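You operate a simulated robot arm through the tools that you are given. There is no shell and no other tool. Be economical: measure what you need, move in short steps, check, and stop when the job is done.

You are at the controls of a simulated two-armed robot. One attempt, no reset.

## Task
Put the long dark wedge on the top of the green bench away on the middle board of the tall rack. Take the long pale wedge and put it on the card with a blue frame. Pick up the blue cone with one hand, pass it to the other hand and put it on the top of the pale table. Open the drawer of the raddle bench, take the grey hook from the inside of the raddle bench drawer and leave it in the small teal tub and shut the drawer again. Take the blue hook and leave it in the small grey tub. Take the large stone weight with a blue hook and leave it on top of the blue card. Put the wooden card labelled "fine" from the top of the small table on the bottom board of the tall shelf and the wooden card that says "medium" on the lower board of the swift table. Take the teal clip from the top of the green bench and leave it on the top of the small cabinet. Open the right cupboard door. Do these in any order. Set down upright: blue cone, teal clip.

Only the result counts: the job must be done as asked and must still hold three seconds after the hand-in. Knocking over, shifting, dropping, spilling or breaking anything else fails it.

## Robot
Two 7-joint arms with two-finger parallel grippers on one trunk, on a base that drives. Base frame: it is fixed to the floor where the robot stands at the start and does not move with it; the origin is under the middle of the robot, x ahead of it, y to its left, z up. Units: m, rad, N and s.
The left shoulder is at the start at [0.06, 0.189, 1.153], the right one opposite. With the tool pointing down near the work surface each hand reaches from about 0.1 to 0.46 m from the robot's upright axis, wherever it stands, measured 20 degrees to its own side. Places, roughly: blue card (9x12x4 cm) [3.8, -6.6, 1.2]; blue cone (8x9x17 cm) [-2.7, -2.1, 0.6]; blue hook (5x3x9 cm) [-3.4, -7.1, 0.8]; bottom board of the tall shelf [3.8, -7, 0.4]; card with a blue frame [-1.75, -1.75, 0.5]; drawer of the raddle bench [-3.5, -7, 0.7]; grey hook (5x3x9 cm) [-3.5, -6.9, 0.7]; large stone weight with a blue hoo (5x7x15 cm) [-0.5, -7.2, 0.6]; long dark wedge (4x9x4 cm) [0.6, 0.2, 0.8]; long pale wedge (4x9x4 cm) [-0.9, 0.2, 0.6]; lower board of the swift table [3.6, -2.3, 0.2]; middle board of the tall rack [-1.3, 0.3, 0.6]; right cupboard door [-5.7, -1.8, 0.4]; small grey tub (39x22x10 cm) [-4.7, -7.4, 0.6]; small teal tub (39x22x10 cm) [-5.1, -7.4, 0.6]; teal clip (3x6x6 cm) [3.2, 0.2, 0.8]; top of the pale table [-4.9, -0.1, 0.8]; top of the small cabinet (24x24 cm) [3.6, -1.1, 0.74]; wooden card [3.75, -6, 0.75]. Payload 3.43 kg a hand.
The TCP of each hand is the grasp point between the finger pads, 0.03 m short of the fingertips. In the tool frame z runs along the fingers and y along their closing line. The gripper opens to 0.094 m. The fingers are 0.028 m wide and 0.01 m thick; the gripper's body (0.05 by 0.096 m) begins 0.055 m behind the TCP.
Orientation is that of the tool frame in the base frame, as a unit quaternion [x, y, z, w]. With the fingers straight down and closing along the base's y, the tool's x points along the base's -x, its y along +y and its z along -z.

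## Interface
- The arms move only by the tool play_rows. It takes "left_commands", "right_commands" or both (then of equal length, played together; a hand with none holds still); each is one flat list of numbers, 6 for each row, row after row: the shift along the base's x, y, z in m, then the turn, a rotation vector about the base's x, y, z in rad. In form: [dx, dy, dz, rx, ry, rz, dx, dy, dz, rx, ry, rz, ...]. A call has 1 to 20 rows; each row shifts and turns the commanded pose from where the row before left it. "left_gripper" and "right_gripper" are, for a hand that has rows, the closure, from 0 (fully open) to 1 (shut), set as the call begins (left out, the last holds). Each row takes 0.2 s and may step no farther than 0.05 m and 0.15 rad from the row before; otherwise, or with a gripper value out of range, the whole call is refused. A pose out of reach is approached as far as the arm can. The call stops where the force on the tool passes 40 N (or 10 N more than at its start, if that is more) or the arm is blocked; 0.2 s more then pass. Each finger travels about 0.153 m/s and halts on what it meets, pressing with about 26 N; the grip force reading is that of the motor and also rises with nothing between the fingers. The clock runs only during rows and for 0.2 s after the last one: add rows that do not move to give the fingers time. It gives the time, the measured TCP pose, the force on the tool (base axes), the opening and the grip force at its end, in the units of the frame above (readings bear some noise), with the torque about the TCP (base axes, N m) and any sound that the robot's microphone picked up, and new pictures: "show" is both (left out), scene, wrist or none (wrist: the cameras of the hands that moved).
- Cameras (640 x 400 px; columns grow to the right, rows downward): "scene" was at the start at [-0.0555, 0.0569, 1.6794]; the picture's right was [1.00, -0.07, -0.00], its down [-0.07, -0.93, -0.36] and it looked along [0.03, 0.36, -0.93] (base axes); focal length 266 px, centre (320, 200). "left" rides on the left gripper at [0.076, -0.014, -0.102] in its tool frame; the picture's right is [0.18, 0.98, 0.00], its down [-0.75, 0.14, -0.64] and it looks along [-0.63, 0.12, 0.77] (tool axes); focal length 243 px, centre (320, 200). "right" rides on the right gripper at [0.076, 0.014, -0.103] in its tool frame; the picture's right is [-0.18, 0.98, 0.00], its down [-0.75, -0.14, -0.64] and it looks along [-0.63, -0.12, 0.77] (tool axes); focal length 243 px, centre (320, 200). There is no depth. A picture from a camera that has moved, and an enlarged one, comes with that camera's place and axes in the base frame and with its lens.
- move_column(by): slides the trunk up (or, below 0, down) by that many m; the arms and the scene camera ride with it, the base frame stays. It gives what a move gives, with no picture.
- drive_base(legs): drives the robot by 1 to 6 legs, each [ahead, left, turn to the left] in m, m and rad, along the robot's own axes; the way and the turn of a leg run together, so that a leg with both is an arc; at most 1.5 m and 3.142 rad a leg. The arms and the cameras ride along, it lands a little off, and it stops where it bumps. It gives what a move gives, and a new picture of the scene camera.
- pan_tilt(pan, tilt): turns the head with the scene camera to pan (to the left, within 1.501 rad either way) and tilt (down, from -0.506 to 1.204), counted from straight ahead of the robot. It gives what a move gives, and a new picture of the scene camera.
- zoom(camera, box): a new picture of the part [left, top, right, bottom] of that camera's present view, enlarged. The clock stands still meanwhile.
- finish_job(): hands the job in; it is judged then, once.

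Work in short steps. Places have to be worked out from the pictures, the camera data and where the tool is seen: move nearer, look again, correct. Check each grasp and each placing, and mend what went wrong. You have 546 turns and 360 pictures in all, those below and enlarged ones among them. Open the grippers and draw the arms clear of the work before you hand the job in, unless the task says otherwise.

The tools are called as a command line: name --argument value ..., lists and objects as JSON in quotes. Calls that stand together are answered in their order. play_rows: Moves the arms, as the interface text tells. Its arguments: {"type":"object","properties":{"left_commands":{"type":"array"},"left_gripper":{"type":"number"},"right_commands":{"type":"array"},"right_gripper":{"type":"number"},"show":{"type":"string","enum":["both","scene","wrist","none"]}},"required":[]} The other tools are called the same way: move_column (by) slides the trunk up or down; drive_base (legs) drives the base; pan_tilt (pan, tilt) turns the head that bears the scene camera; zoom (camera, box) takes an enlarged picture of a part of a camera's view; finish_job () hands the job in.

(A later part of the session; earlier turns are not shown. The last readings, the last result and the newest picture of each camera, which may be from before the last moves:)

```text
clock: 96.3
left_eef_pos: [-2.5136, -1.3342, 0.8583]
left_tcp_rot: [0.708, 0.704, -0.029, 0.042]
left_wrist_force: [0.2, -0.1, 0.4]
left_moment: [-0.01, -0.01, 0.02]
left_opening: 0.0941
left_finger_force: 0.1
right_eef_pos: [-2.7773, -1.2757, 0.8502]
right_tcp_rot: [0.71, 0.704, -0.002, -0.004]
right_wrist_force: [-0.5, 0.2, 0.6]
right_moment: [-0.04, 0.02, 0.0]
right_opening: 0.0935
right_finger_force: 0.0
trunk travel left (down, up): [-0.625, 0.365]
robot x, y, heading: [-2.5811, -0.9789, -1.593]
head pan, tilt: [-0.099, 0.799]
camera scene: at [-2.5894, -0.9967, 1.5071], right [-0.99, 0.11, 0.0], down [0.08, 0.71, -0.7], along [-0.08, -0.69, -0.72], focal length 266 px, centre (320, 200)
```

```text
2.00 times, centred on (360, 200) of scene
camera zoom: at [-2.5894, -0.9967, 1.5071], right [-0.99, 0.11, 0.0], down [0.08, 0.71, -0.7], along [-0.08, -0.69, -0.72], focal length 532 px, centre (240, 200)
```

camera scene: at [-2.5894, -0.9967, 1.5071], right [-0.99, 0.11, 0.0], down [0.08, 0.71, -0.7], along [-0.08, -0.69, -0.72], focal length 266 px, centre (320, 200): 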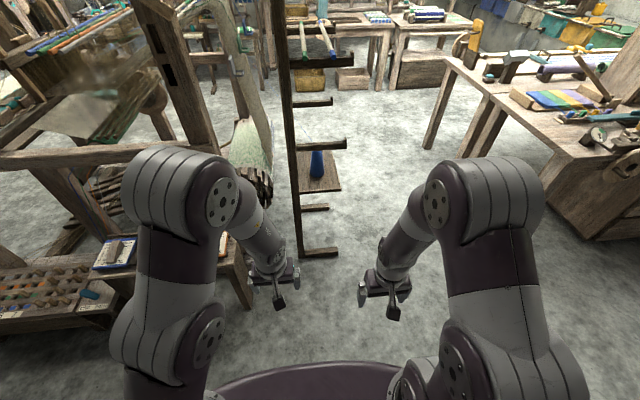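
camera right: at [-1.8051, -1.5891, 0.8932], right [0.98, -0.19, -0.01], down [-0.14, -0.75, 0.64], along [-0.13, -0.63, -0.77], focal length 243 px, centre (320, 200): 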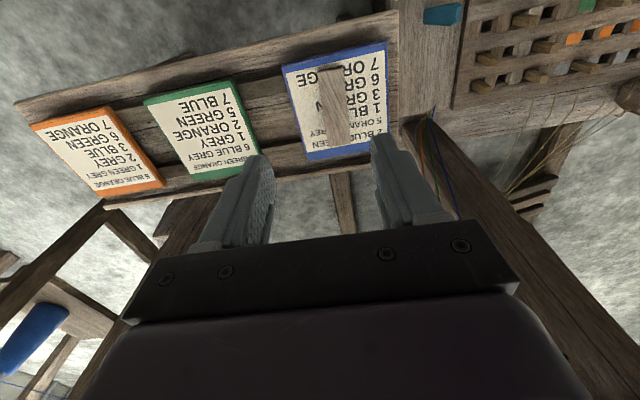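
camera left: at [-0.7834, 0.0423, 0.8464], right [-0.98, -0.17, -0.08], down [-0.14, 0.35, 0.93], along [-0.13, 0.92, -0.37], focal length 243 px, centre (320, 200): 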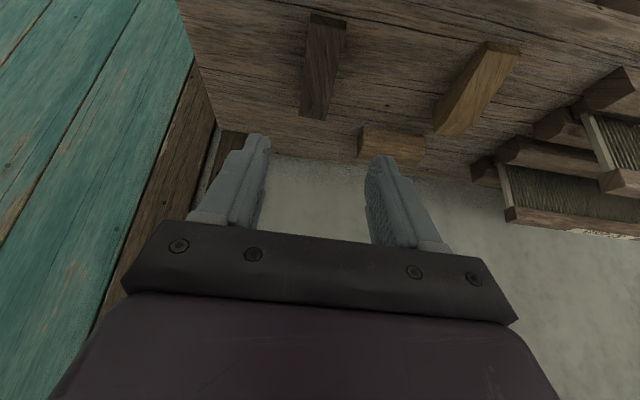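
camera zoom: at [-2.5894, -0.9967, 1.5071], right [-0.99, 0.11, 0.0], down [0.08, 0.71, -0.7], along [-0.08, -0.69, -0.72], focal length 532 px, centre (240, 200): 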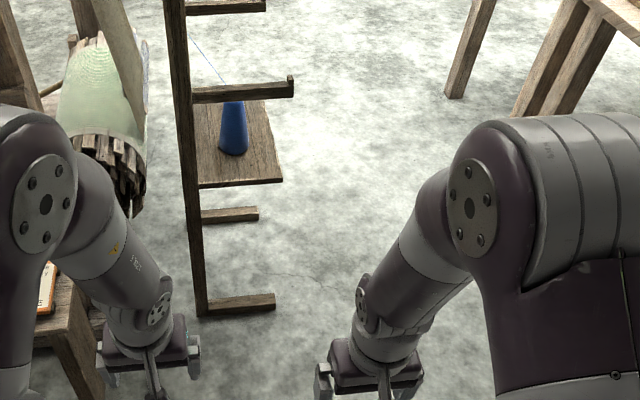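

The cone stands on a board beside a post with arms; its west side (−x) is open. I drive round to (−3.4,−2.1) and face +x.

drive_base --legs '[[0, -0.85, 0], [1.12, 0, 0], [0, 0, 1.59]]'

pan_tilt --pan 0.0 --tilt 0.7

```text
clock: 110.2
left_eef_pos: [-3.0796, -2.0275, 0.8579]
left_tcp_rot: [-0.021, 0.998, 0.01, 0.052]
left_wrist_force: [0.2, 0.1, 0.7]
left_moment: [-0.01, -0.01, -0.02]
left_opening: 0.094
left_finger_force: 0.1
right_eef_pos: [-3.1271, -2.2934, 0.8502]
right_tcp_rot: [-0.02, 1.0, -0.004, -0.002]
right_wrist_force: [0.2, 1.0, -0.4]
right_moment: [-0.04, 0.0, 0.0]
right_opening: 0.094
right_finger_force: 0.0
trunk travel left (down, up): [-0.625, 0.365]
robot x, y, heading: [-3.4342, -2.1113, 0.036]
head pan, tilt: [-0.099, 0.799]
camera scene: at [-3.4122, -2.1179, 1.5071], right [-0.06, -1.0, 0.0], down [-0.72, 0.05, -0.7], along [0.7, -0.04, -0.72], focal length 266 px, centre (320, 200)
```

scene: 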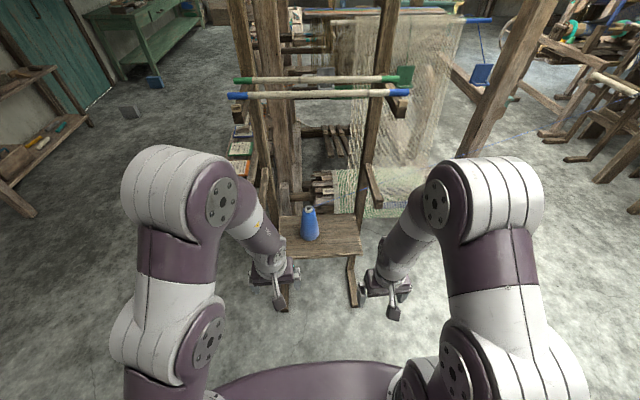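

```text
clock: 110.8
left_eef_pos: [-3.0803, -2.0271, 0.8587]
left_tcp_rot: [-0.021, 0.998, 0.009, 0.051]
left_wrist_force: [0.1, -0.3, -0.2]
left_moment: [-0.03, -0.06, -0.02]
left_opening: 0.0943
left_finger_force: 0.0
right_eef_pos: [-3.1272, -2.2951, 0.849]
right_tcp_rot: [-0.019, 1.0, -0.004, -0.002]
right_wrist_force: [0.1, 0.1, -0.1]
right_moment: [0.02, -0.02, -0.02]
right_opening: 0.0941
right_finger_force: 0.0
trunk travel left (down, up): [-0.625, 0.365]
robot x, y, heading: [-3.4345, -2.108, 0.034]
head pan, tilt: [0.0, 0.7]
camera scene: at [-3.4079, -2.1098, 1.5153], right [0.03, -1.0, 0.0], down [-0.64, -0.02, -0.76], along [0.76, 0.03, -0.64], focal length 266 px, centre (320, 200)
```

scene: 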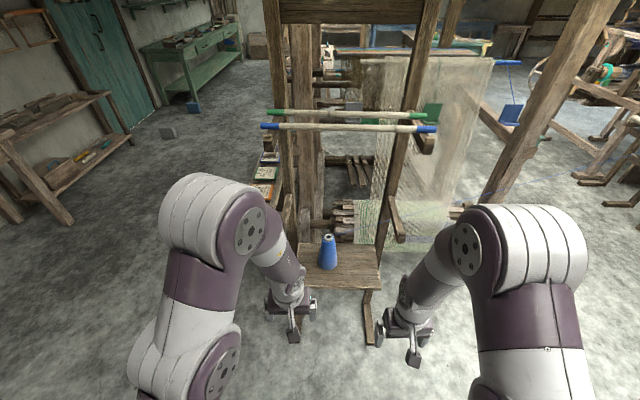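

The cone stands near (−2.67,−2.115) on a board at z≈0.5, with two posts at y≈−1.96 and −2.4. I zoom in for the shape and clearances.

zoom --camera "scene" --box '[250, 180, 410, 280]'

```text
4.00 times, centred on (330, 230) of scene
camera zoom: at [-3.4079, -2.1098, 1.5153], right [0.03, -1.0, 0.0], down [-0.64, -0.02, -0.76], along [0.76, 0.03, -0.64], focal length 1064 px, centre (280, 80)
```

zoom: 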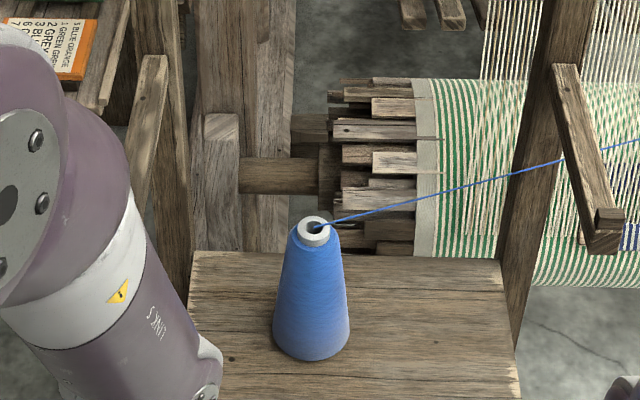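

Thin-topped cone, wider at the bottom, a thread at its top. I drive 0.17 m closer, lower the trunk, and turn the left tool toward horizontal.

drive_base --legs '[[0.17, 0, -0.035]]'

move_column --by -0.15

play_rows --left_commands '[-0.03, 0.02, 0, 0, -0.14, 0, -0.03, 0.02, 0, 0, -0.14, 0, -0.03, 0, 0, 0, -0.14, 0, -0.02, 0, 0, 0, -0.14, 0, 0, 0, 0, 0, -0.14, 0, 0, 0, 0, 0, -0.14, 0, 0, 0, 0, 0, -0.14, 0, 0, 0, 0, 0, -0.14, 0, 0, 0, 0, 0, -0.14, 0]' --show "both"

```text
clock: 112.3
left_eef_pos: [-2.9061, -2.0363, 0.8583]
left_tcp_rot: [-0.005, 0.999, 0.008, 0.05]
left_wrist_force: [0.0, -0.2, 0.3]
left_moment: [-0.02, 0.05, 0.01]
left_opening: 0.0938
left_finger_force: 0.1
right_eef_pos: [-2.962, -2.3015, 0.8491]
right_tcp_rot: [-0.002, 1.0, -0.003, -0.003]
right_wrist_force: [-0.4, 0.3, 1.4]
right_moment: [0.0, 0.03, -0.01]
right_opening: 0.0942
right_finger_force: 0.1
trunk travel left (down, up): [-0.625, 0.365]
robot x, y, heading: [-3.2614, -2.1047, 0.0]
head pan, tilt: [0.0, 0.7]
camera scene: at [-3.2363, -2.1075, 1.5153], right [0.0, -1.0, 0.0], down [-0.64, 0.0, -0.76], along [0.76, 0.0, -0.64], focal length 266 px, centre (320, 200)
```

scene: 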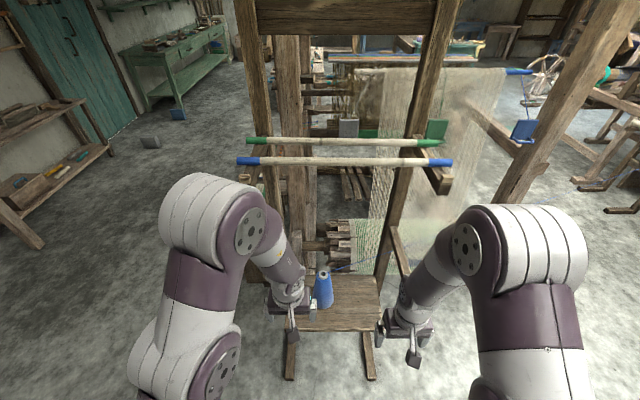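

```text
clock: 114.0
left_eef_pos: [-2.9059, -2.0361, 0.7075]
left_tcp_rot: [-0.005, 0.999, 0.01, 0.052]
left_wrist_force: [-0.5, 0.3, -0.7]
left_moment: [0.04, -0.05, -0.04]
left_opening: 0.0941
left_finger_force: 0.0
right_eef_pos: [-2.9635, -2.3012, 0.7001]
right_tcp_rot: [-0.001, 1.0, -0.003, -0.003]
right_wrist_force: [-0.4, 0.5, -0.3]
right_moment: [0.02, 0.0, 0.0]
right_opening: 0.0941
right_finger_force: 0.0
trunk travel left (down, up): [-0.475, 0.515]
robot x, y, heading: [-3.2615, -2.1064, 0.002]
head pan, tilt: [0.0, 0.7]
```

```text
clock: 114.8
left_eef_pos: [-2.9625, -2.007, 0.7196]
left_tcp_rot: [-0.004, 0.971, 0.015, 0.239]
left_wrist_force: [6.4, -0.6, 2.5]
left_moment: [0.02, 0.69, 0.23]
left_opening: 0.0938
left_finger_force: 0.0
left hand out of reach, approached as far as the arm can: row 1
right_eef_pos: [-2.9621, -2.3025, 0.6993]
right_tcp_rot: [-0.002, 1.0, -0.003, -0.002]
right_wrist_force: [-0.1, -0.1, -0.8]
right_moment: [0.0, 0.03, 0.04]
right_opening: 0.0938
right_finger_force: 0.2
trunk travel left (down, up): [-0.475, 0.515]
robot x, y, heading: [-3.2618, -2.1057, 0.003]
head pan, tilt: [0.0, 0.7]
stopped in row 4 (left hand): the force on the tool passed its limit (the readings are from after the stop); the commanded pose is now the measured one
camera scene: at [-3.2364, -2.1083, 1.3653], right [0.0, -1.0, 0.0], down [-0.65, 0.0, -0.76], along [0.76, 0.0, -0.65], focal length 266 px, centre (320, 200)
camera left: at [-3.0761, -2.0249, 0.774], right [-0.18, 0.98, -0.06], down [0.37, 0.12, 0.92], along [0.91, 0.14, -0.38], focal length 243 px, centre (320, 200)
```

scene: 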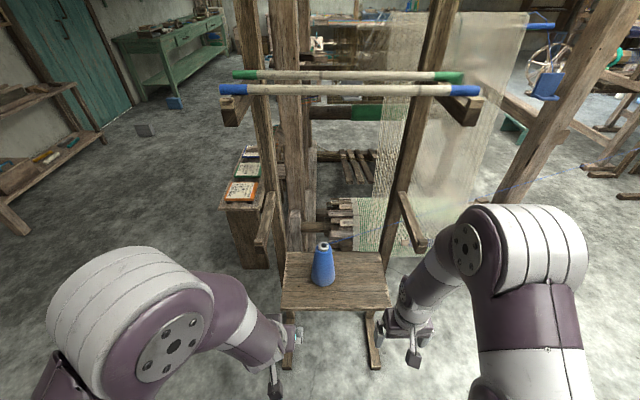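
left: 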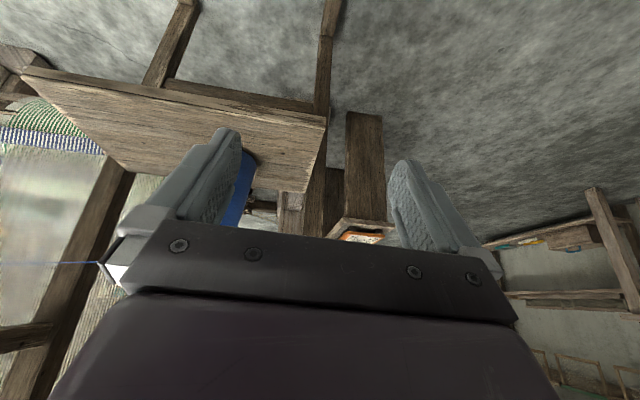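

The arm balked when folding. I do it more gently, with the hand further out, to about 1.2 rad tilt.

play_rows --left_commands '[0.03, -0.03, 0.0, 0, -0.08, 0, 0.03, -0.03, 0.0, 0, -0.08, 0, 0.01, -0.02, 0.0, 0, -0.08, 0, 0, -0.02, 0, 0, -0.08, 0, 0, 0, 0, 0, -0.08, 0, 0, 0, 0, 0, -0.08, 0, 0, 0, 0, 0, -0.08, 0, 0, 0, 0, 0, -0.08, 0, 0, 0, 0, 0, -0.08, 0]' --show "wrist"

```text
clock: 116.8
left_eef_pos: [-2.8786, -2.1129, 0.7352]
left_tcp_rot: [-0.034, 0.817, -0.001, 0.576]
left_wrist_force: [-0.2, 0.7, 0.1]
left_moment: [0.01, 0.0, 0.0]
left_opening: 0.0939
left_finger_force: 0.1
right_eef_pos: [-2.9627, -2.3012, 0.6993]
right_tcp_rot: [-0.002, 1.0, -0.004, -0.003]
right_wrist_force: [-0.4, 0.0, -0.8]
right_moment: [-0.03, -0.03, 0.0]
right_opening: 0.0941
right_finger_force: 0.0
trunk travel left (down, up): [-0.475, 0.515]
robot x, y, heading: [-3.2648, -2.1095, -0.004]
head pan, tilt: [0.0, 0.7]
camera left: at [-3.0001, -2.136, 0.6974], right [-0.11, 0.97, -0.21], down [-0.36, 0.16, 0.92], along [0.93, 0.18, 0.33], focal length 243 px, centre (320, 200)
```

left: 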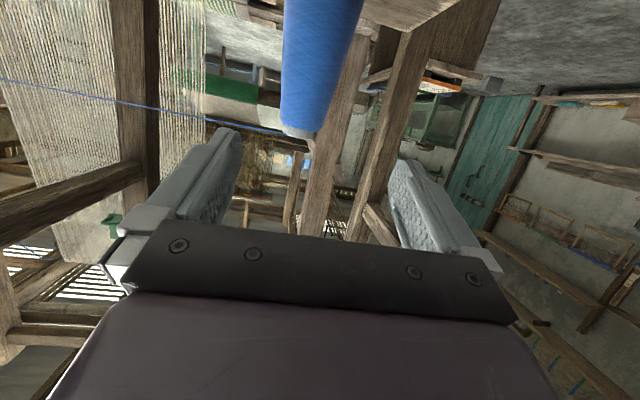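

Tool now points forward, 20° below horizontal; the cone axis is at (−2.68,−2.116), top z≈0.71. I lower to z≈0.60 before it.

play_rows --left_commands '[0, 0, -0.04, 0, 0, 0, 0, 0, -0.04, 0, 0, 0, 0, 0, -0.04, 0, 0, 0.03, 0.02, 0, -0.01, 0.02, 0, 0.02, 0.02, 0, 0, 0.02, 0, 0]' --show "wrist"

```text
clock: 118.0
left_eef_pos: [-2.8532, -2.1052, 0.5879]
left_tcp_rot: [-0.017, 0.824, 0.044, 0.564]
left_wrist_force: [0.1, -0.2, 0.2]
left_moment: [-0.03, 0.01, 0.0]
left_opening: 0.0943
left_finger_force: 0.1
right_eef_pos: [-2.9618, -2.3021, 0.6999]
right_tcp_rot: [-0.001, 1.0, -0.004, -0.002]
right_wrist_force: [0.2, 0.0, -0.1]
right_moment: [-0.01, 0.0, 0.01]
right_opening: 0.094
right_finger_force: 0.0
trunk travel left (down, up): [-0.475, 0.515]
robot x, y, heading: [-3.266, -2.1078, 0.001]
head pan, tilt: [0.0, 0.7]
camera left: at [-2.9748, -2.128, 0.5521], right [-0.15, 0.98, -0.12], down [-0.33, 0.06, 0.94], along [0.93, 0.18, 0.32], focal length 243 px, centre (320, 200)
```

left: 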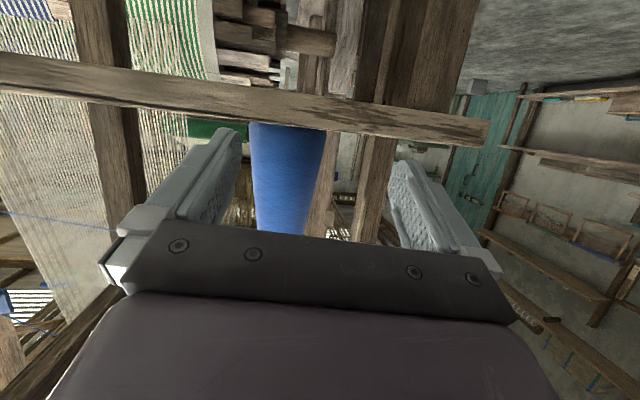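

Board top is nearer 0.56, so I raise to z≈0.635, straighten yaw, centre on the cone, and advance halfway.

play_rows --left_commands '[0, -0.005, 0.025, 0, 0, -0.05, 0, -0.004, 0.022, 0, 0, -0.04, 0.03, 0, 0, 0, 0, 0, 0.03, 0, 0, 0, 0, 0, 0.02, 0, 0, 0, 0, 0]' --show "both"

```text
clock: 119.2
left_eef_pos: [-2.7709, -2.1142, 0.6376]
left_tcp_rot: [0.017, 0.824, 0.019, 0.567]
left_wrist_force: [-0.5, -0.2, -0.8]
left_moment: [0.0, 0.0, 0.02]
left_opening: 0.0939
left_finger_force: 0.0
right_eef_pos: [-2.9628, -2.3003, 0.6997]
right_tcp_rot: [-0.001, 1.0, -0.003, -0.002]
right_wrist_force: [-0.2, 0.8, 0.1]
right_moment: [0.01, -0.01, 0.01]
right_opening: 0.0939
right_finger_force: 0.1
trunk travel left (down, up): [-0.475, 0.515]
robot x, y, heading: [-3.263, -2.1093, -0.001]
head pan, tilt: [0.0, 0.7]
camera scene: at [-3.2374, -2.1075, 1.3653], right [0.0, -1.0, 0.0], down [-0.64, 0.0, -0.76], along [0.76, 0.0, -0.64], focal length 266 px, centre (320, 200)
camera left: at [-2.8934, -2.1263, 0.6017], right [-0.06, 0.99, -0.12], down [-0.33, 0.1, 0.94], along [0.94, 0.09, 0.32], focal length 243 px, centre (320, 200)
```

scene: 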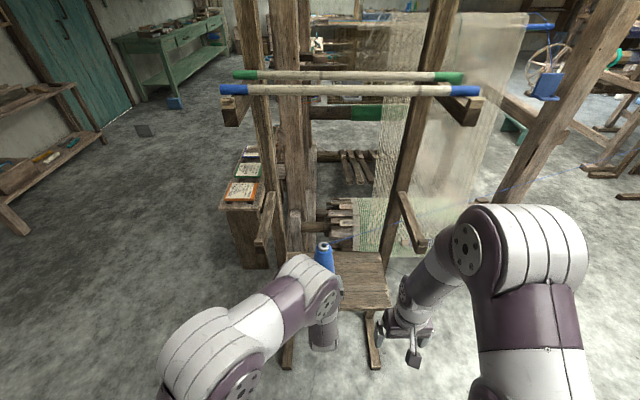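
left: 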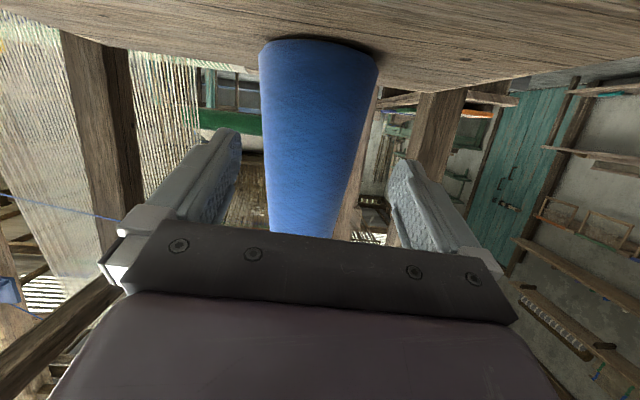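

Aligned. I advance 0.085 m and close.

play_rows --left_commands '[0.03, 0, 0, 0, 0, 0, 0.03, 0, 0, 0, 0, 0, 0.025, 0, 0, 0, 0, 0, 0, 0, 0, 0, 0, 0]' --show "wrist"

```text
clock: 120.2
left_eef_pos: [-2.6889, -2.1161, 0.6363]
left_tcp_rot: [0.018, 0.823, 0.018, 0.567]
left_wrist_force: [0.1, -0.5, 0.4]
left_moment: [-0.03, 0.01, -0.03]
left_opening: 0.0941
left_finger_force: 0.0
right_eef_pos: [-2.9634, -2.3008, 0.6988]
right_tcp_rot: [-0.002, 1.0, -0.004, -0.002]
right_wrist_force: [0.5, 0.3, -0.3]
right_moment: [0.0, -0.02, -0.02]
right_opening: 0.0938
right_finger_force: 0.0
trunk travel left (down, up): [-0.475, 0.515]
robot x, y, heading: [-3.2615, -2.11, 0.002]
head pan, tilt: [0.0, 0.7]
camera left: at [-2.8107, -2.127, 0.6013], right [-0.06, 0.99, -0.12], down [-0.33, 0.1, 0.94], along [0.94, 0.09, 0.32], focal length 243 px, centre (320, 200)
```

left: 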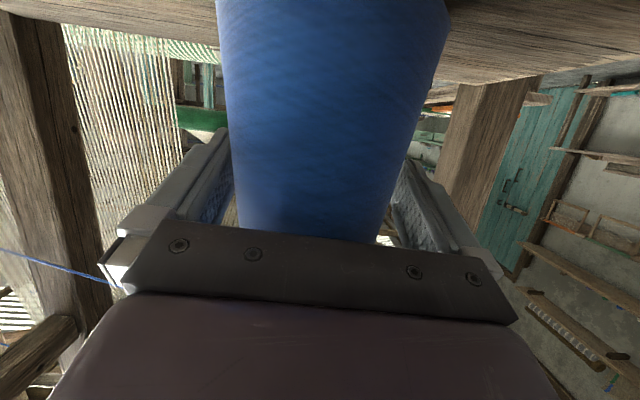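

The cone is between the pads. I close the left hand.

play_rows --left_commands '[-0.002, 0, 0, 0, 0, 0, 0, 0, 0, 0, 0, 0, 0, 0, 0, 0, 0, 0]' --left_gripper 1.0 --show "wrist"

```text
clock: 121.0
left_eef_pos: [-2.6887, -2.1145, 0.637]
left_tcp_rot: [0.017, 0.823, 0.018, 0.568]
left_wrist_force: [4.1, -1.1, 5.5]
left_moment: [0.27, -0.18, -0.16]
left_opening: 0.0693
left_finger_force: 26.0
right_eef_pos: [-2.9644, -2.3012, 0.6996]
right_tcp_rot: [-0.002, 1.0, -0.003, -0.003]
right_wrist_force: [-0.6, -0.5, 0.1]
right_moment: [0.01, -0.03, 0.01]
right_opening: 0.0941
right_finger_force: 0.1
trunk travel left (down, up): [-0.475, 0.515]
robot x, y, heading: [-3.2628, -2.106, -0.001]
head pan, tilt: [0.0, 0.7]
camera left: at [-2.8121, -2.1271, 0.6014], right [-0.06, 0.99, -0.12], down [-0.33, 0.1, 0.94], along [0.94, 0.09, 0.32], focal length 243 px, centre (320, 200)
```

left: 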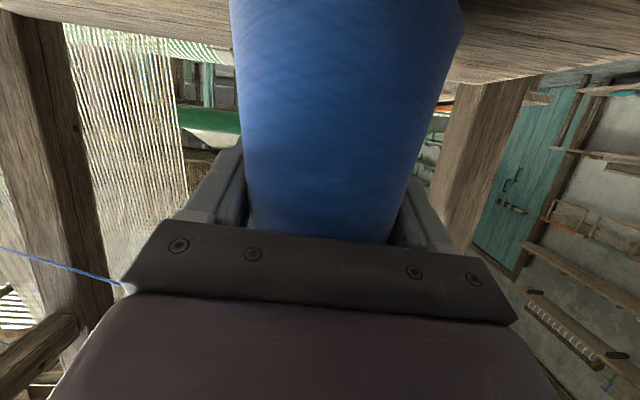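

Held at 0.069. I lift and draw back, then look.

play_rows --left_commands '[0, 0, 0.02, 0, 0, 0, 0, 0, 0.02, 0, 0, 0, -0.04, 0, 0.015, 0, 0, 0, -0.045, 0, 0.015, 0, 0, 0, -0.045, 0, 0.015, 0, 0, 0, -0.04, 0, 0.015, 0, 0, 0, 0, 0, 0, 0, 0, 0]' --show "both"

```text
clock: 122.6
left_eef_pos: [-2.8604, -2.1142, 0.7363]
left_tcp_rot: [0.018, 0.823, 0.018, 0.567]
left_wrist_force: [-0.3, 0.0, -3.7]
left_moment: [-0.01, -0.01, -0.02]
left_opening: 0.0695
left_finger_force: 26.0
right_eef_pos: [-2.9627, -2.3017, 0.6985]
right_tcp_rot: [-0.001, 1.0, -0.004, -0.002]
right_wrist_force: [1.2, 0.6, -0.3]
right_moment: [-0.01, 0.03, 0.03]
right_opening: 0.0941
right_finger_force: 0.1
trunk travel left (down, up): [-0.475, 0.515]
robot x, y, heading: [-3.2594, -2.1088, -0.001]
head pan, tilt: [0.0, 0.7]
camera scene: at [-3.237, -2.1077, 1.3653], right [0.0, -1.0, 0.0], down [-0.64, 0.0, -0.76], along [0.76, 0.0, -0.64], focal length 266 px, centre (320, 200)
camera left: at [-2.9836, -2.1276, 0.7004], right [-0.06, 0.99, -0.12], down [-0.33, 0.1, 0.94], along [0.94, 0.09, 0.32], focal length 243 px, centre (320, 200)
```

scene: 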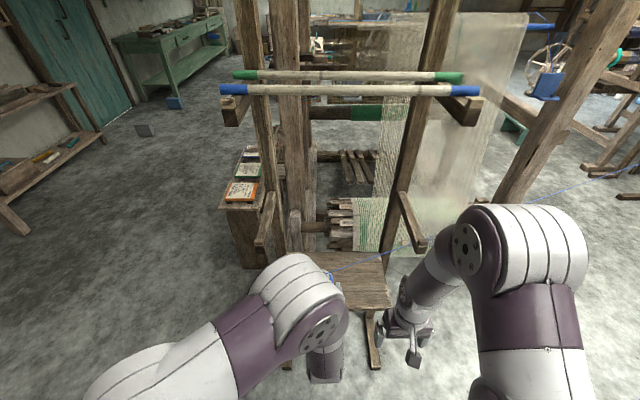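
left: 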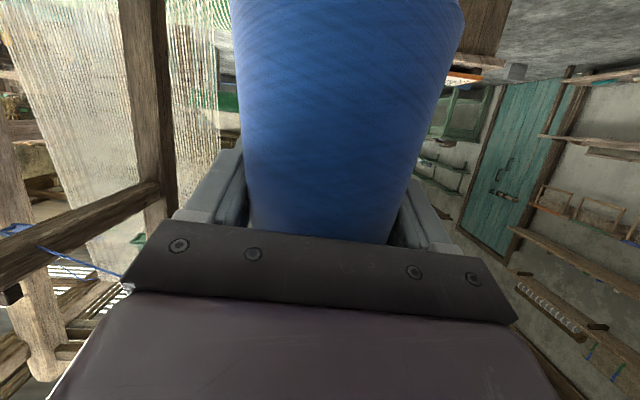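

The cone is lifted. I back off 0.25 m, lower the left hand a bit and raise the right hand over the cone for the hand-over.

drive_base --legs '[[-0.25, 0, 0]]'

play_rows --left_commands '[0, 0, -0.03, 0, 0, 0, 0, 0, -0.03, 0, 0, 0, 0, 0, -0.02, 0, 0, 0, 0, 0, 0, 0, 0, 0, 0, 0, 0, 0, 0, 0, 0, 0, 0, 0, 0, 0]' --right_commands '[0, 0, 0.045, 0, 0, 0, 0, 0, 0.045, 0, 0, 0, 0, 0, 0.045, 0, 0, 0, 0, 0, 0.045, 0, 0, 0, 0.02, 0.02, 0.02, 0, 0, 0, 0, 0, 0, 0, 0, 0]' --show "scene"

```text
clock: 124.5
left_eef_pos: [-3.1111, -2.1179, 0.7365]
left_tcp_rot: [0.021, 0.823, 0.016, 0.567]
left_wrist_force: [-0.5, -0.8, -2.3]
left_moment: [0.01, -0.04, -0.02]
left_opening: 0.0695
left_finger_force: 25.4
right_eef_pos: [-3.2141, -2.3024, 0.7002]
right_tcp_rot: [0.001, 1.0, -0.004, -0.001]
right_wrist_force: [0.1, 0.0, -0.8]
right_moment: [0.01, -0.01, 0.05]
right_opening: 0.0943
right_finger_force: 0.1
trunk travel left (down, up): [-0.475, 0.515]
robot x, y, heading: [-3.5112, -2.1083, -0.009]
head pan, tilt: [0.0, 0.7]
camera scene: at [-3.4885, -2.1072, 1.3654], right [0.0, -1.0, 0.0], down [-0.64, 0.0, -0.77], along [0.77, 0.0, -0.64], focal length 266 px, centre (320, 200)
```

scene: 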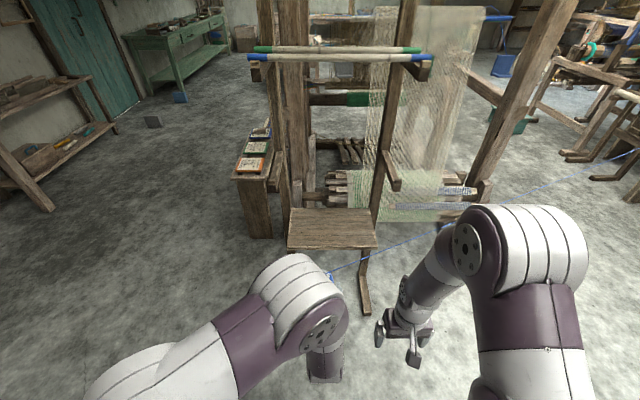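

```text
clock: 125.9
left_eef_pos: [-3.11, -2.1171, 0.6557]
left_tcp_rot: [0.02, 0.824, 0.017, 0.567]
left_wrist_force: [0.1, -1.0, -3.0]
left_moment: [0.0, -0.05, -0.03]
left_opening: 0.0694
left_finger_force: 25.6
right_eef_pos: [-3.1929, -2.286, 0.8899]
right_tcp_rot: [0.001, 1.0, -0.003, -0.002]
right_wrist_force: [-0.1, -0.8, -0.2]
right_moment: [0.0, 0.04, 0.0]
right_opening: 0.094
right_finger_force: 0.1
right hand out of reach, approached as far as the arm can: row 5
trunk travel left (down, up): [-0.475, 0.515]
robot x, y, heading: [-3.5115, -2.1077, -0.0]
head pan, tilt: [0.0, 0.7]
camera scene: at [-3.4882, -2.1074, 1.3654], right [-0.01, -1.0, 0.0], down [-0.64, 0.0, -0.77], along [0.77, 0.0, -0.64], focal length 266 px, centre (320, 200)
```

scene: 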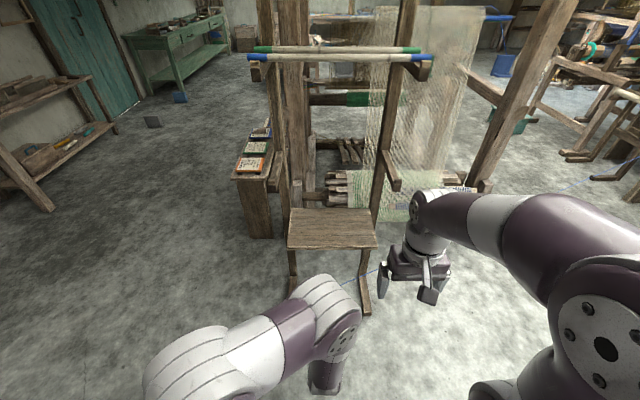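

The right hand is already above the cone top (≈0.745). I move it over the cone at z≈0.86 and look through its camera.

play_rows --right_commands '[0.015, 0.04, -0.01, 0, 0, 0, 0.02, 0.04, -0.01, 0, 0, 0, 0.02, 0.04, -0.01, 0, 0, 0, 0.02, 0.04, 0, 0, 0, 0, 0, 0.01, 0, 0, 0, 0, 0, 0, 0, 0, 0, 0]' --show "both"

```text
clock: 127.3
left_eef_pos: [-3.1088, -2.1178, 0.6565]
left_tcp_rot: [0.02, 0.824, 0.017, 0.566]
left_wrist_force: [0.2, 0.2, -3.3]
left_moment: [-0.04, -0.06, -0.02]
left_opening: 0.0694
left_finger_force: 26.2
right_eef_pos: [-3.1208, -2.1135, 0.8575]
right_tcp_rot: [0.0, 1.0, -0.004, -0.003]
right_wrist_force: [0.4, 0.0, -0.9]
right_moment: [0.0, 0.0, 0.02]
right_opening: 0.0939
right_finger_force: 0.1
right hand out of reach, approached as far as the arm can: row 5
trunk travel left (down, up): [-0.475, 0.515]
robot x, y, heading: [-3.5101, -2.1044, -0.009]
head pan, tilt: [0.0, 0.7]
camera scene: at [-3.4869, -2.107, 1.3653], right [0.0, -1.0, 0.0], down [-0.64, 0.0, -0.76], along [0.76, 0.0, -0.64], focal length 266 px, centre (320, 200)
camera right: at [-3.1963, -2.0967, 0.9609], right [0.19, 0.98, -0.01], down [0.76, -0.14, 0.64], along [0.63, -0.12, -0.77], focal length 243 px, centre (320, 200)
```

scene: 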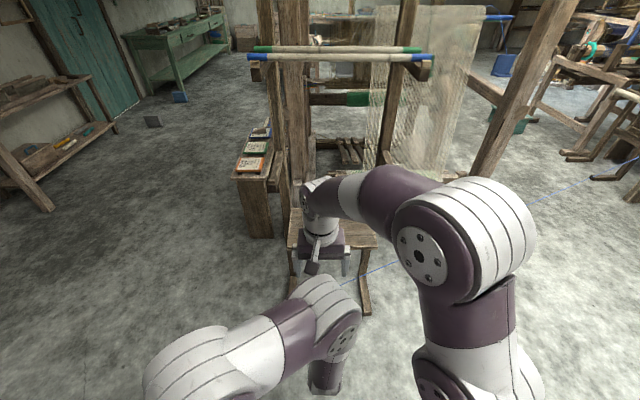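
right: 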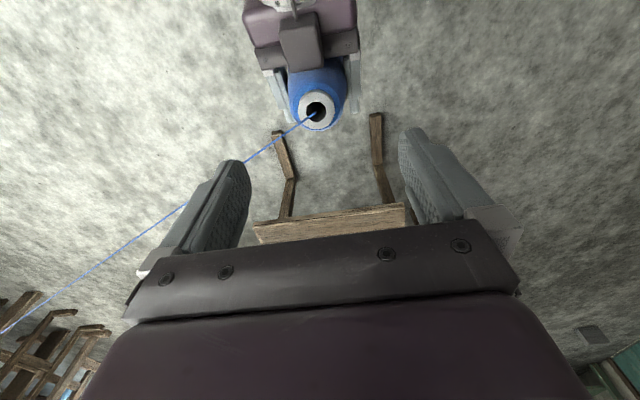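

Cone top is right under the right hand (−3.12,−2.115). I descend to z≈0.722 and check.

play_rows --right_commands '[0, 0, -0.045, 0, 0, 0, 0, 0, -0.045, 0, 0, 0, 0, 0, -0.03, 0, 0, 0, 0, 0, -0.015, 0, 0, 0, 0, 0, 0, 0, 0, 0]' --show "wrist"

```text
clock: 128.5
left_eef_pos: [-3.1094, -2.1176, 0.6554]
left_tcp_rot: [0.02, 0.823, 0.017, 0.567]
left_wrist_force: [0.0, 1.0, -2.1]
left_moment: [-0.02, -0.04, -0.03]
left_opening: 0.0691
left_finger_force: 26.0
right_eef_pos: [-3.1226, -2.1135, 0.7225]
right_tcp_rot: [0.0, 1.0, -0.003, -0.002]
right_wrist_force: [-0.8, 0.3, 0.2]
right_moment: [0.0, -0.01, 0.02]
right_opening: 0.0942
right_finger_force: 0.1
trunk travel left (down, up): [-0.475, 0.515]
robot x, y, heading: [-3.5132, -2.1082, -0.006]
head pan, tilt: [0.0, 0.7]
camera right: at [-3.1979, -2.0964, 0.8259], right [0.19, 0.98, -0.01], down [0.76, -0.14, 0.64], along [0.63, -0.13, -0.77], focal length 243 px, centre (320, 200)
```

right: 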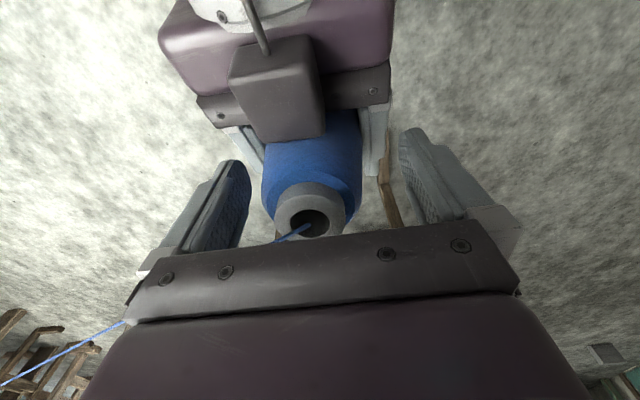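

Top is between the right fingers, clear of the left hand. I close the right hand.

play_rows --right_commands '[0, 0, 0, 0, 0, 0, 0, 0, 0, 0, 0, 0, 0, 0, 0, 0, 0, 0, 0, 0, 0, 0, 0, 0]' --right_gripper 1.0 --show "wrist"

```text
clock: 129.5
left_eef_pos: [-3.1099, -2.1158, 0.6554]
left_tcp_rot: [0.019, 0.825, 0.019, 0.564]
left_wrist_force: [-0.6, 34.3, -10.4]
left_moment: [-0.85, -0.2, -0.39]
left_opening: 0.0697
left_finger_force: 25.6
right_eef_pos: [-3.123, -2.1131, 0.7235]
right_tcp_rot: [0.001, 1.0, -0.005, -0.003]
right_wrist_force: [0.1, -33.8, 8.5]
right_moment: [-1.47, 0.03, -0.08]
right_opening: 0.0556
right_finger_force: 26.3
trunk travel left (down, up): [-0.475, 0.515]
robot x, y, heading: [-3.512, -2.1067, -0.002]
head pan, tilt: [0.0, 0.7]
camera right: at [-3.1981, -2.0969, 0.8263], right [0.19, 0.98, -0.01], down [0.76, -0.14, 0.64], along [0.63, -0.13, -0.77], focal length 243 px, centre (320, 200)
```

right: 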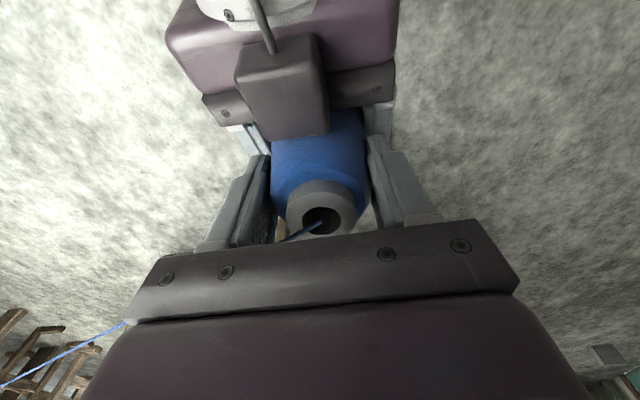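

Both hold it, with a small sideways offset. I ease the right hand −y 4 mm, then open the left.

play_rows --right_commands '[0, -0.004, 0, 0, 0, 0, 0, 0, 0, 0, 0, 0]' --show "none"

play_rows --left_commands '[0, 0, 0, 0, 0, 0, 0, 0, 0, 0, 0, 0, 0, 0, 0, 0, 0, 0]' --left_gripper 0 --show "none"

```text
clock: 130.1
left_eef_pos: [-3.1092, -2.1183, 0.6543]
left_tcp_rot: [0.021, 0.824, 0.015, 0.566]
left_wrist_force: [9.9, 11.5, -27.5]
left_moment: [-0.39, -0.37, -0.21]
left_opening: 0.0697
left_finger_force: 26.3
right_eef_pos: [-3.1229, -2.1168, 0.7232]
right_tcp_rot: [0.001, 1.0, -0.002, -0.001]
right_wrist_force: [-9.9, -13.8, 24.9]
right_moment: [-0.54, 0.64, 0.03]
right_opening: 0.0558
right_finger_force: 26.0
trunk travel left (down, up): [-0.475, 0.515]
robot x, y, heading: [-3.5113, -2.1074, -0.004]
head pan, tilt: [0.0, 0.7]
```

```text
clock: 130.9
left_eef_pos: [-3.109, -2.1173, 0.6555]
left_tcp_rot: [0.021, 0.823, 0.016, 0.567]
left_wrist_force: [0.3, 0.3, -0.2]
left_moment: [0.03, 0.02, -0.02]
left_opening: 0.0939
left_finger_force: 0.1
right_eef_pos: [-3.1216, -2.1168, 0.7217]
right_tcp_rot: [0.0, 1.0, -0.003, -0.002]
right_wrist_force: [-0.8, 0.8, -3.8]
right_moment: [0.0, 0.01, -0.02]
right_opening: 0.0555
right_finger_force: 26.4
trunk travel left (down, up): [-0.475, 0.515]
robot x, y, heading: [-3.5117, -2.1049, -0.006]
head pan, tilt: [0.0, 0.7]
```

The right hand bears the cone. I part the hands: left back, right forward.

play_rows --left_commands '[-0.02, 0, 0, 0, 0, 0, -0.02, 0, 0, 0, 0, 0, -0.02, 0, 0, 0, 0, 0, -0.01, 0.03, 0, 0, 0.05, 0, 0, 0.04, 0, 0, 0.1, 0, 0, 0.04, 0, 0, 0.1, 0]' --right_commands '[0.02, 0, 0, 0, 0, 0, 0.02, 0, 0, 0, 0, 0, 0.02, 0, 0, 0, 0, 0, 0.02, 0, 0, 0, 0, 0, 0.0, -0.02, 0.02, 0, 0, 0, 0, -0.03, 0.03, 0, 0, 0]' --show "both"

```text
clock: 131.8
left_eef_pos: [-3.1288, -2.0912, 0.6644]
left_tcp_rot: [-0.066, 0.812, 0.024, 0.58]
left_wrist_force: [-0.2, -0.4, 0.1]
left_moment: [-0.03, 0.01, 0.03]
left_opening: 0.0941
left_finger_force: 0.0
right_eef_pos: [-3.0556, -2.1176, 0.7214]
right_tcp_rot: [0.0, 1.0, -0.004, -0.003]
right_wrist_force: [-0.6, 0.1, -2.7]
right_moment: [-0.01, -0.01, 0.0]
right_opening: 0.0554
right_finger_force: 26.1
trunk travel left (down, up): [-0.475, 0.515]
robot x, y, heading: [-3.5149, -2.106, -0.001]
head pan, tilt: [0.0, 0.7]
stopped in row 4 (left hand): the arm was blocked; the commanded pose is now the measured one
camera scene: at [-3.4871, -2.1071, 1.3653], right [0.0, -1.0, 0.0], down [-0.64, 0.0, -0.76], along [0.76, 0.0, -0.64], focal length 266 px, centre (320, 200)
camera right: at [-3.1301, -2.1011, 0.8244], right [0.19, 0.98, -0.01], down [0.76, -0.14, 0.64], along [0.63, -0.13, -0.77], focal length 243 px, centre (320, 200)
camera left: at [-3.247, -2.1241, 0.6265], right [-0.19, 0.96, -0.21], down [-0.38, 0.13, 0.92], along [0.9, 0.26, 0.34], focal length 243 px, centre (320, 200)
```

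scene: 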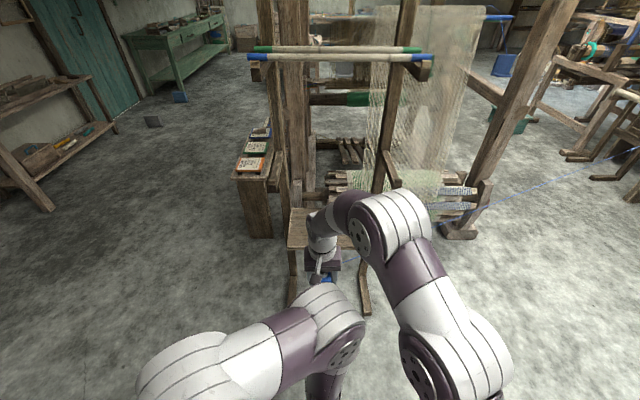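
right: 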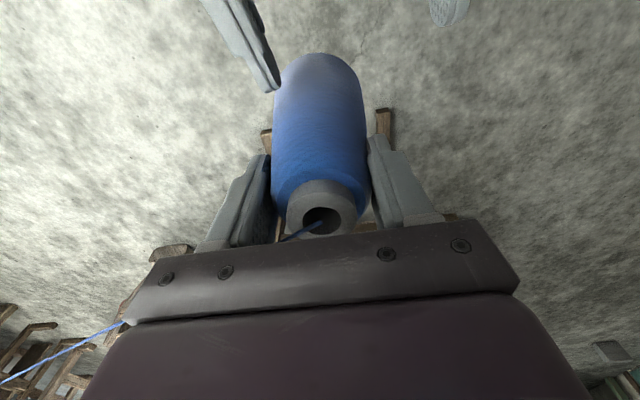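
left: 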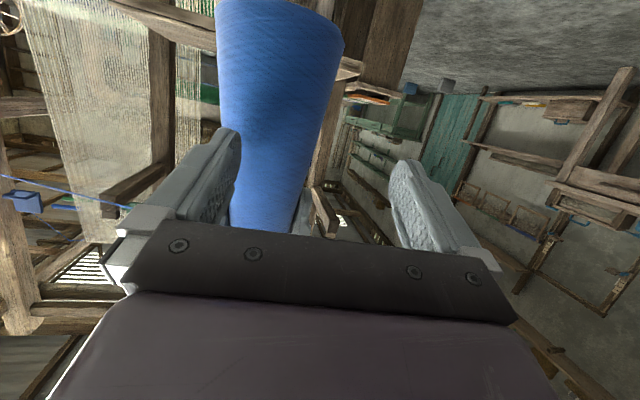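

Left is at its folding limit; the right hand carries the cone further forward and to the right, clear of the left fingers.

play_rows --right_commands '[0.03, 0, 0, 0, 0, 0, 0.03, 0, 0.01, 0, 0, 0, 0.0, -0.04, 0.02, 0, 0, 0, 0, -0.04, 0.02, 0, 0, 0, -0.02, -0.04, 0.02, 0, 0, 0, -0.03, -0.03, 0, 0, 0, 0]' --show "none"

play_rows --left_commands '[0, 0.02, 0, 0, 0.1, 0, 0, 0.02, 0, 0, 0.1, 0, 0, 0.03, 0, 0, 0.1, 0, 0, 0.03, 0, 0, 0.1, 0, 0, 0.03, 0, 0, 0.1, 0, 0, 0.02, 0, 0, 0.1, 0, 0, 0, 0, 0, 0.1, 0, 0, 0, 0, 0, 0.1, 0, 0, 0, 0, 0, 0.1, 0, 0, 0, 0, 0, 0.1, 0]' --show "scene"

```text
clock: 133.2
left_eef_pos: [-3.1292, -2.0932, 0.6648]
left_tcp_rot: [-0.066, 0.812, 0.024, 0.58]
left_wrist_force: [0.6, -0.3, -0.1]
left_moment: [-0.01, 0.0, 0.0]
left_opening: 0.094
left_finger_force: 0.1
right_eef_pos: [-3.0463, -2.2674, 0.7923]
right_tcp_rot: [0.0, 1.0, -0.003, -0.002]
right_wrist_force: [0.7, 0.0, -2.5]
right_moment: [0.01, -0.02, -0.03]
right_opening: 0.0555
right_finger_force: 25.4
trunk travel left (down, up): [-0.475, 0.515]
robot x, y, heading: [-3.5147, -2.1076, -0.008]
head pan, tilt: [0.0, 0.7]
```

```text
clock: 135.4
left_eef_pos: [-3.1297, -1.9414, 0.6642]
left_tcp_rot: [-0.044, 0.991, 0.052, 0.117]
left_wrist_force: [0.7, -0.4, 0.3]
left_moment: [-0.02, 0.02, -0.02]
left_opening: 0.0939
left_finger_force: 0.1
right_eef_pos: [-3.0443, -2.2671, 0.7912]
right_tcp_rot: [0.001, 1.0, -0.004, -0.002]
right_wrist_force: [0.3, -0.5, -2.9]
right_moment: [-0.01, 0.02, -0.02]
right_opening: 0.0553
right_finger_force: 26.2
trunk travel left (down, up): [-0.475, 0.515]
robot x, y, heading: [-3.5126, -2.112, -0.007]
head pan, tilt: [0.0, 0.7]
camera scene: at [-3.4864, -2.1072, 1.3653], right [0.0, -1.0, 0.0], down [-0.64, 0.0, -0.76], along [0.76, 0.0, -0.64], focal length 266 px, centre (320, 200)
```

scene: 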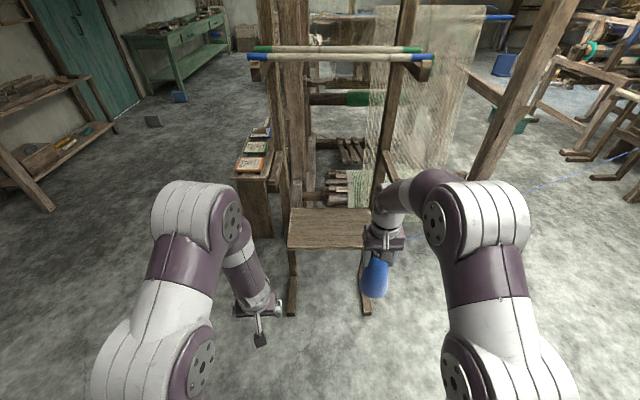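

Handed over. I raise the trunk, pull the cone closer, turn to face +y and drive into the aisle, then look west.

move_column --by 0.3

play_rows --right_commands '[-0.04, 0, 0, 0, 0, 0, -0.04, 0, 0, 0, 0, 0, -0.04, 0, 0, 0, 0, 0, -0.03, 0, 0, 0, 0, 0]' --show "none"

drive_base --legs '[[0, 0, 1.57], [1.0, 0, 0]]'

pan_tilt --pan 1.2 --tilt 0.5

```text
clock: 138.4
left_eef_pos: [-3.1299, -1.9421, 0.9643]
left_tcp_rot: [-0.044, 0.991, 0.052, 0.118]
left_wrist_force: [0.5, 0.7, 0.1]
left_moment: [0.0, 0.01, 0.01]
left_opening: 0.0936
left_finger_force: 0.0
right_eef_pos: [-3.0449, -2.2671, 1.0912]
right_tcp_rot: [0.001, 1.0, -0.004, -0.003]
right_wrist_force: [0.1, 0.1, -2.8]
right_moment: [0.02, -0.01, 0.03]
right_opening: 0.0556
right_finger_force: 25.9
trunk travel left (down, up): [-0.775, 0.215]
robot x, y, heading: [-3.511, -2.1042, -0.009]
head pan, tilt: [0.0, 0.7]
```

```text
clock: 139.4
left_eef_pos: [-3.1308, -1.9424, 0.9646]
left_tcp_rot: [-0.045, 0.99, 0.052, 0.12]
left_wrist_force: [-0.7, -0.6, 0.9]
left_moment: [0.01, -0.04, 0.03]
left_opening: 0.0941
left_finger_force: 0.0
right_eef_pos: [-3.194, -2.2655, 1.0941]
right_tcp_rot: [0.001, 1.0, -0.003, -0.002]
right_wrist_force: [0.5, 0.4, -2.0]
right_moment: [-0.01, -0.01, 0.0]
right_opening: 0.0553
right_finger_force: 25.5
trunk travel left (down, up): [-0.775, 0.215]
robot x, y, heading: [-3.5156, -2.1043, -0.007]
head pan, tilt: [0.0, 0.7]
```

```text
clock: 148.4
left_eef_pos: [-3.6921, -0.7374, 0.9644]
left_tcp_rot: [0.737, -0.664, -0.121, -0.046]
left_wrist_force: [0.2, 0.3, 0.2]
left_moment: [0.01, 0.04, -0.02]
left_opening: 0.0938
left_finger_force: 0.0
right_eef_pos: [-3.3671, -0.7967, 1.092]
right_tcp_rot: [0.711, -0.703, 0.003, -0.001]
right_wrist_force: [0.0, 1.8, -1.9]
right_moment: [-0.01, -0.01, 0.0]
right_opening: 0.0551
right_finger_force: 26.4
trunk travel left (down, up): [-0.775, 0.215]
robot x, y, heading: [-3.5181, -1.1178, 1.58]
head pan, tilt: [0.0, 0.7]
camera scene: at [-3.5204, -1.0924, 1.6654], right [1.0, 0.01, 0.0], down [0.01, -0.64, -0.76], along [-0.01, 0.76, -0.64], focal length 266 px, centre (320, 200)
```

scene: 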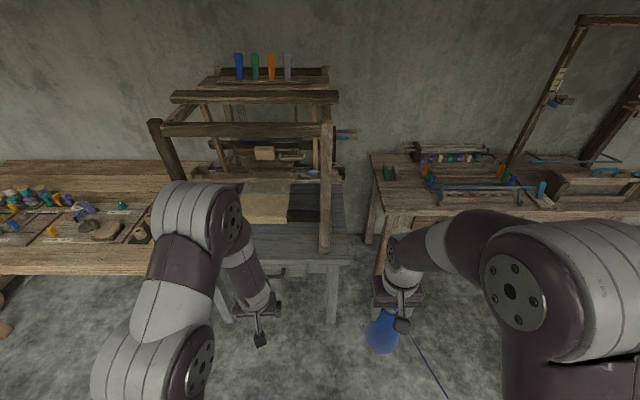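

```text
clock: 149.8
left_eef_pos: [-3.6921, -0.7376, 0.9647]
left_tcp_rot: [0.737, -0.663, -0.122, -0.046]
left_wrist_force: [-0.1, 0.4, -1.1]
left_moment: [-0.02, -0.02, 0.0]
left_opening: 0.094
left_finger_force: 0.1
right_eef_pos: [-3.3672, -0.796, 1.0943]
right_tcp_rot: [0.711, -0.703, 0.005, 0.0]
right_wrist_force: [-0.2, -0.6, -2.4]
right_moment: [0.02, 0.0, 0.04]
right_opening: 0.0551
right_finger_force: 25.9
trunk travel left (down, up): [-0.775, 0.215]
robot x, y, heading: [-3.5254, -1.1158, 1.579]
head pan, tilt: [1.201, 0.499]
camera scene: at [-3.6047, -1.145, 1.6831], right [0.35, 0.94, 0.0], down [0.45, -0.17, -0.88], along [-0.82, 0.31, -0.48], focal length 266 px, centre (320, 200)
```

scene: 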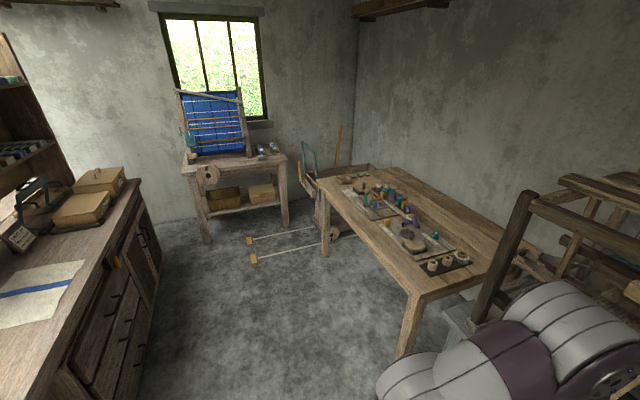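

The pale table spans x≈−5.4…−4.2, y≈−0.48…0.3, with bobbins on boards; its back half looks free. I drive to (−4.65,−1.0) and look.

drive_base --legs '[[0.05, 1.12, 0]]'

pan_tilt --pan 0.0 --tilt 0.6

```text
clock: 155.4
left_eef_pos: [-4.7935, -0.6987, 0.965]
left_tcp_rot: [0.736, -0.664, -0.121, -0.046]
left_wrist_force: [-0.2, -0.6, 0.0]
left_moment: [-0.02, -0.01, -0.02]
left_opening: 0.094
left_finger_force: 0.0
right_eef_pos: [-4.4684, -0.7568, 1.0927]
right_tcp_rot: [0.711, -0.703, 0.004, 0.0]
right_wrist_force: [0.6, 0.1, -2.7]
right_moment: [-0.01, 0.0, 0.03]
right_opening: 0.0552
right_finger_force: 25.9
trunk travel left (down, up): [-0.775, 0.215]
robot x, y, heading: [-4.6244, -1.0764, 1.578]
head pan, tilt: [1.201, 0.499]
camera scene: at [-4.7067, -1.1062, 1.6831], right [0.35, 0.94, 0.0], down [0.45, -0.17, -0.88], along [-0.82, 0.31, -0.48], focal length 266 px, centre (320, 200)
```

scene: 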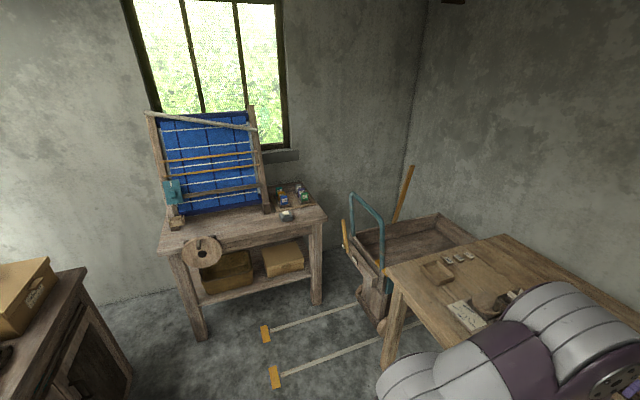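

```text
clock: 156.8
left_eef_pos: [-4.794, -0.6984, 0.9648]
left_tcp_rot: [0.736, -0.664, -0.122, -0.046]
left_wrist_force: [1.4, 0.0, -0.6]
left_moment: [0.0, 0.02, -0.01]
left_opening: 0.0941
left_finger_force: 0.0
right_eef_pos: [-4.4687, -0.7567, 1.0943]
right_tcp_rot: [0.711, -0.703, 0.004, -0.001]
right_wrist_force: [-0.2, 0.3, -3.6]
right_moment: [0.03, -0.01, 0.0]
right_opening: 0.0551
right_finger_force: 26.0
trunk travel left (down, up): [-0.775, 0.215]
robot x, y, heading: [-4.6237, -1.0808, 1.578]
head pan, tilt: [0.0, 0.6]
camera scene: at [-4.6226, -1.0499, 1.674], right [1.0, 0.01, 0.0], down [0.01, -0.57, -0.82], along [-0.01, 0.82, -0.57], focal length 266 px, centre (320, 200)
```

scene: 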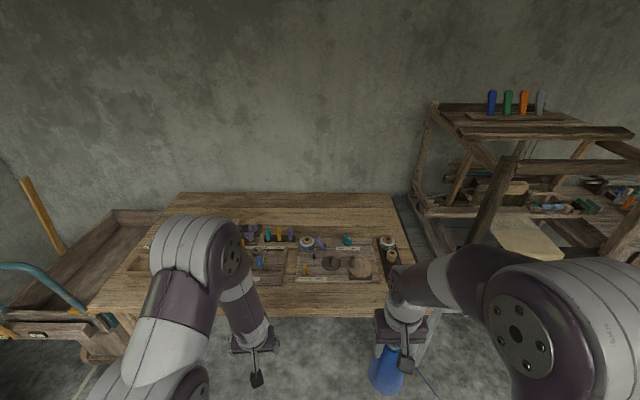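

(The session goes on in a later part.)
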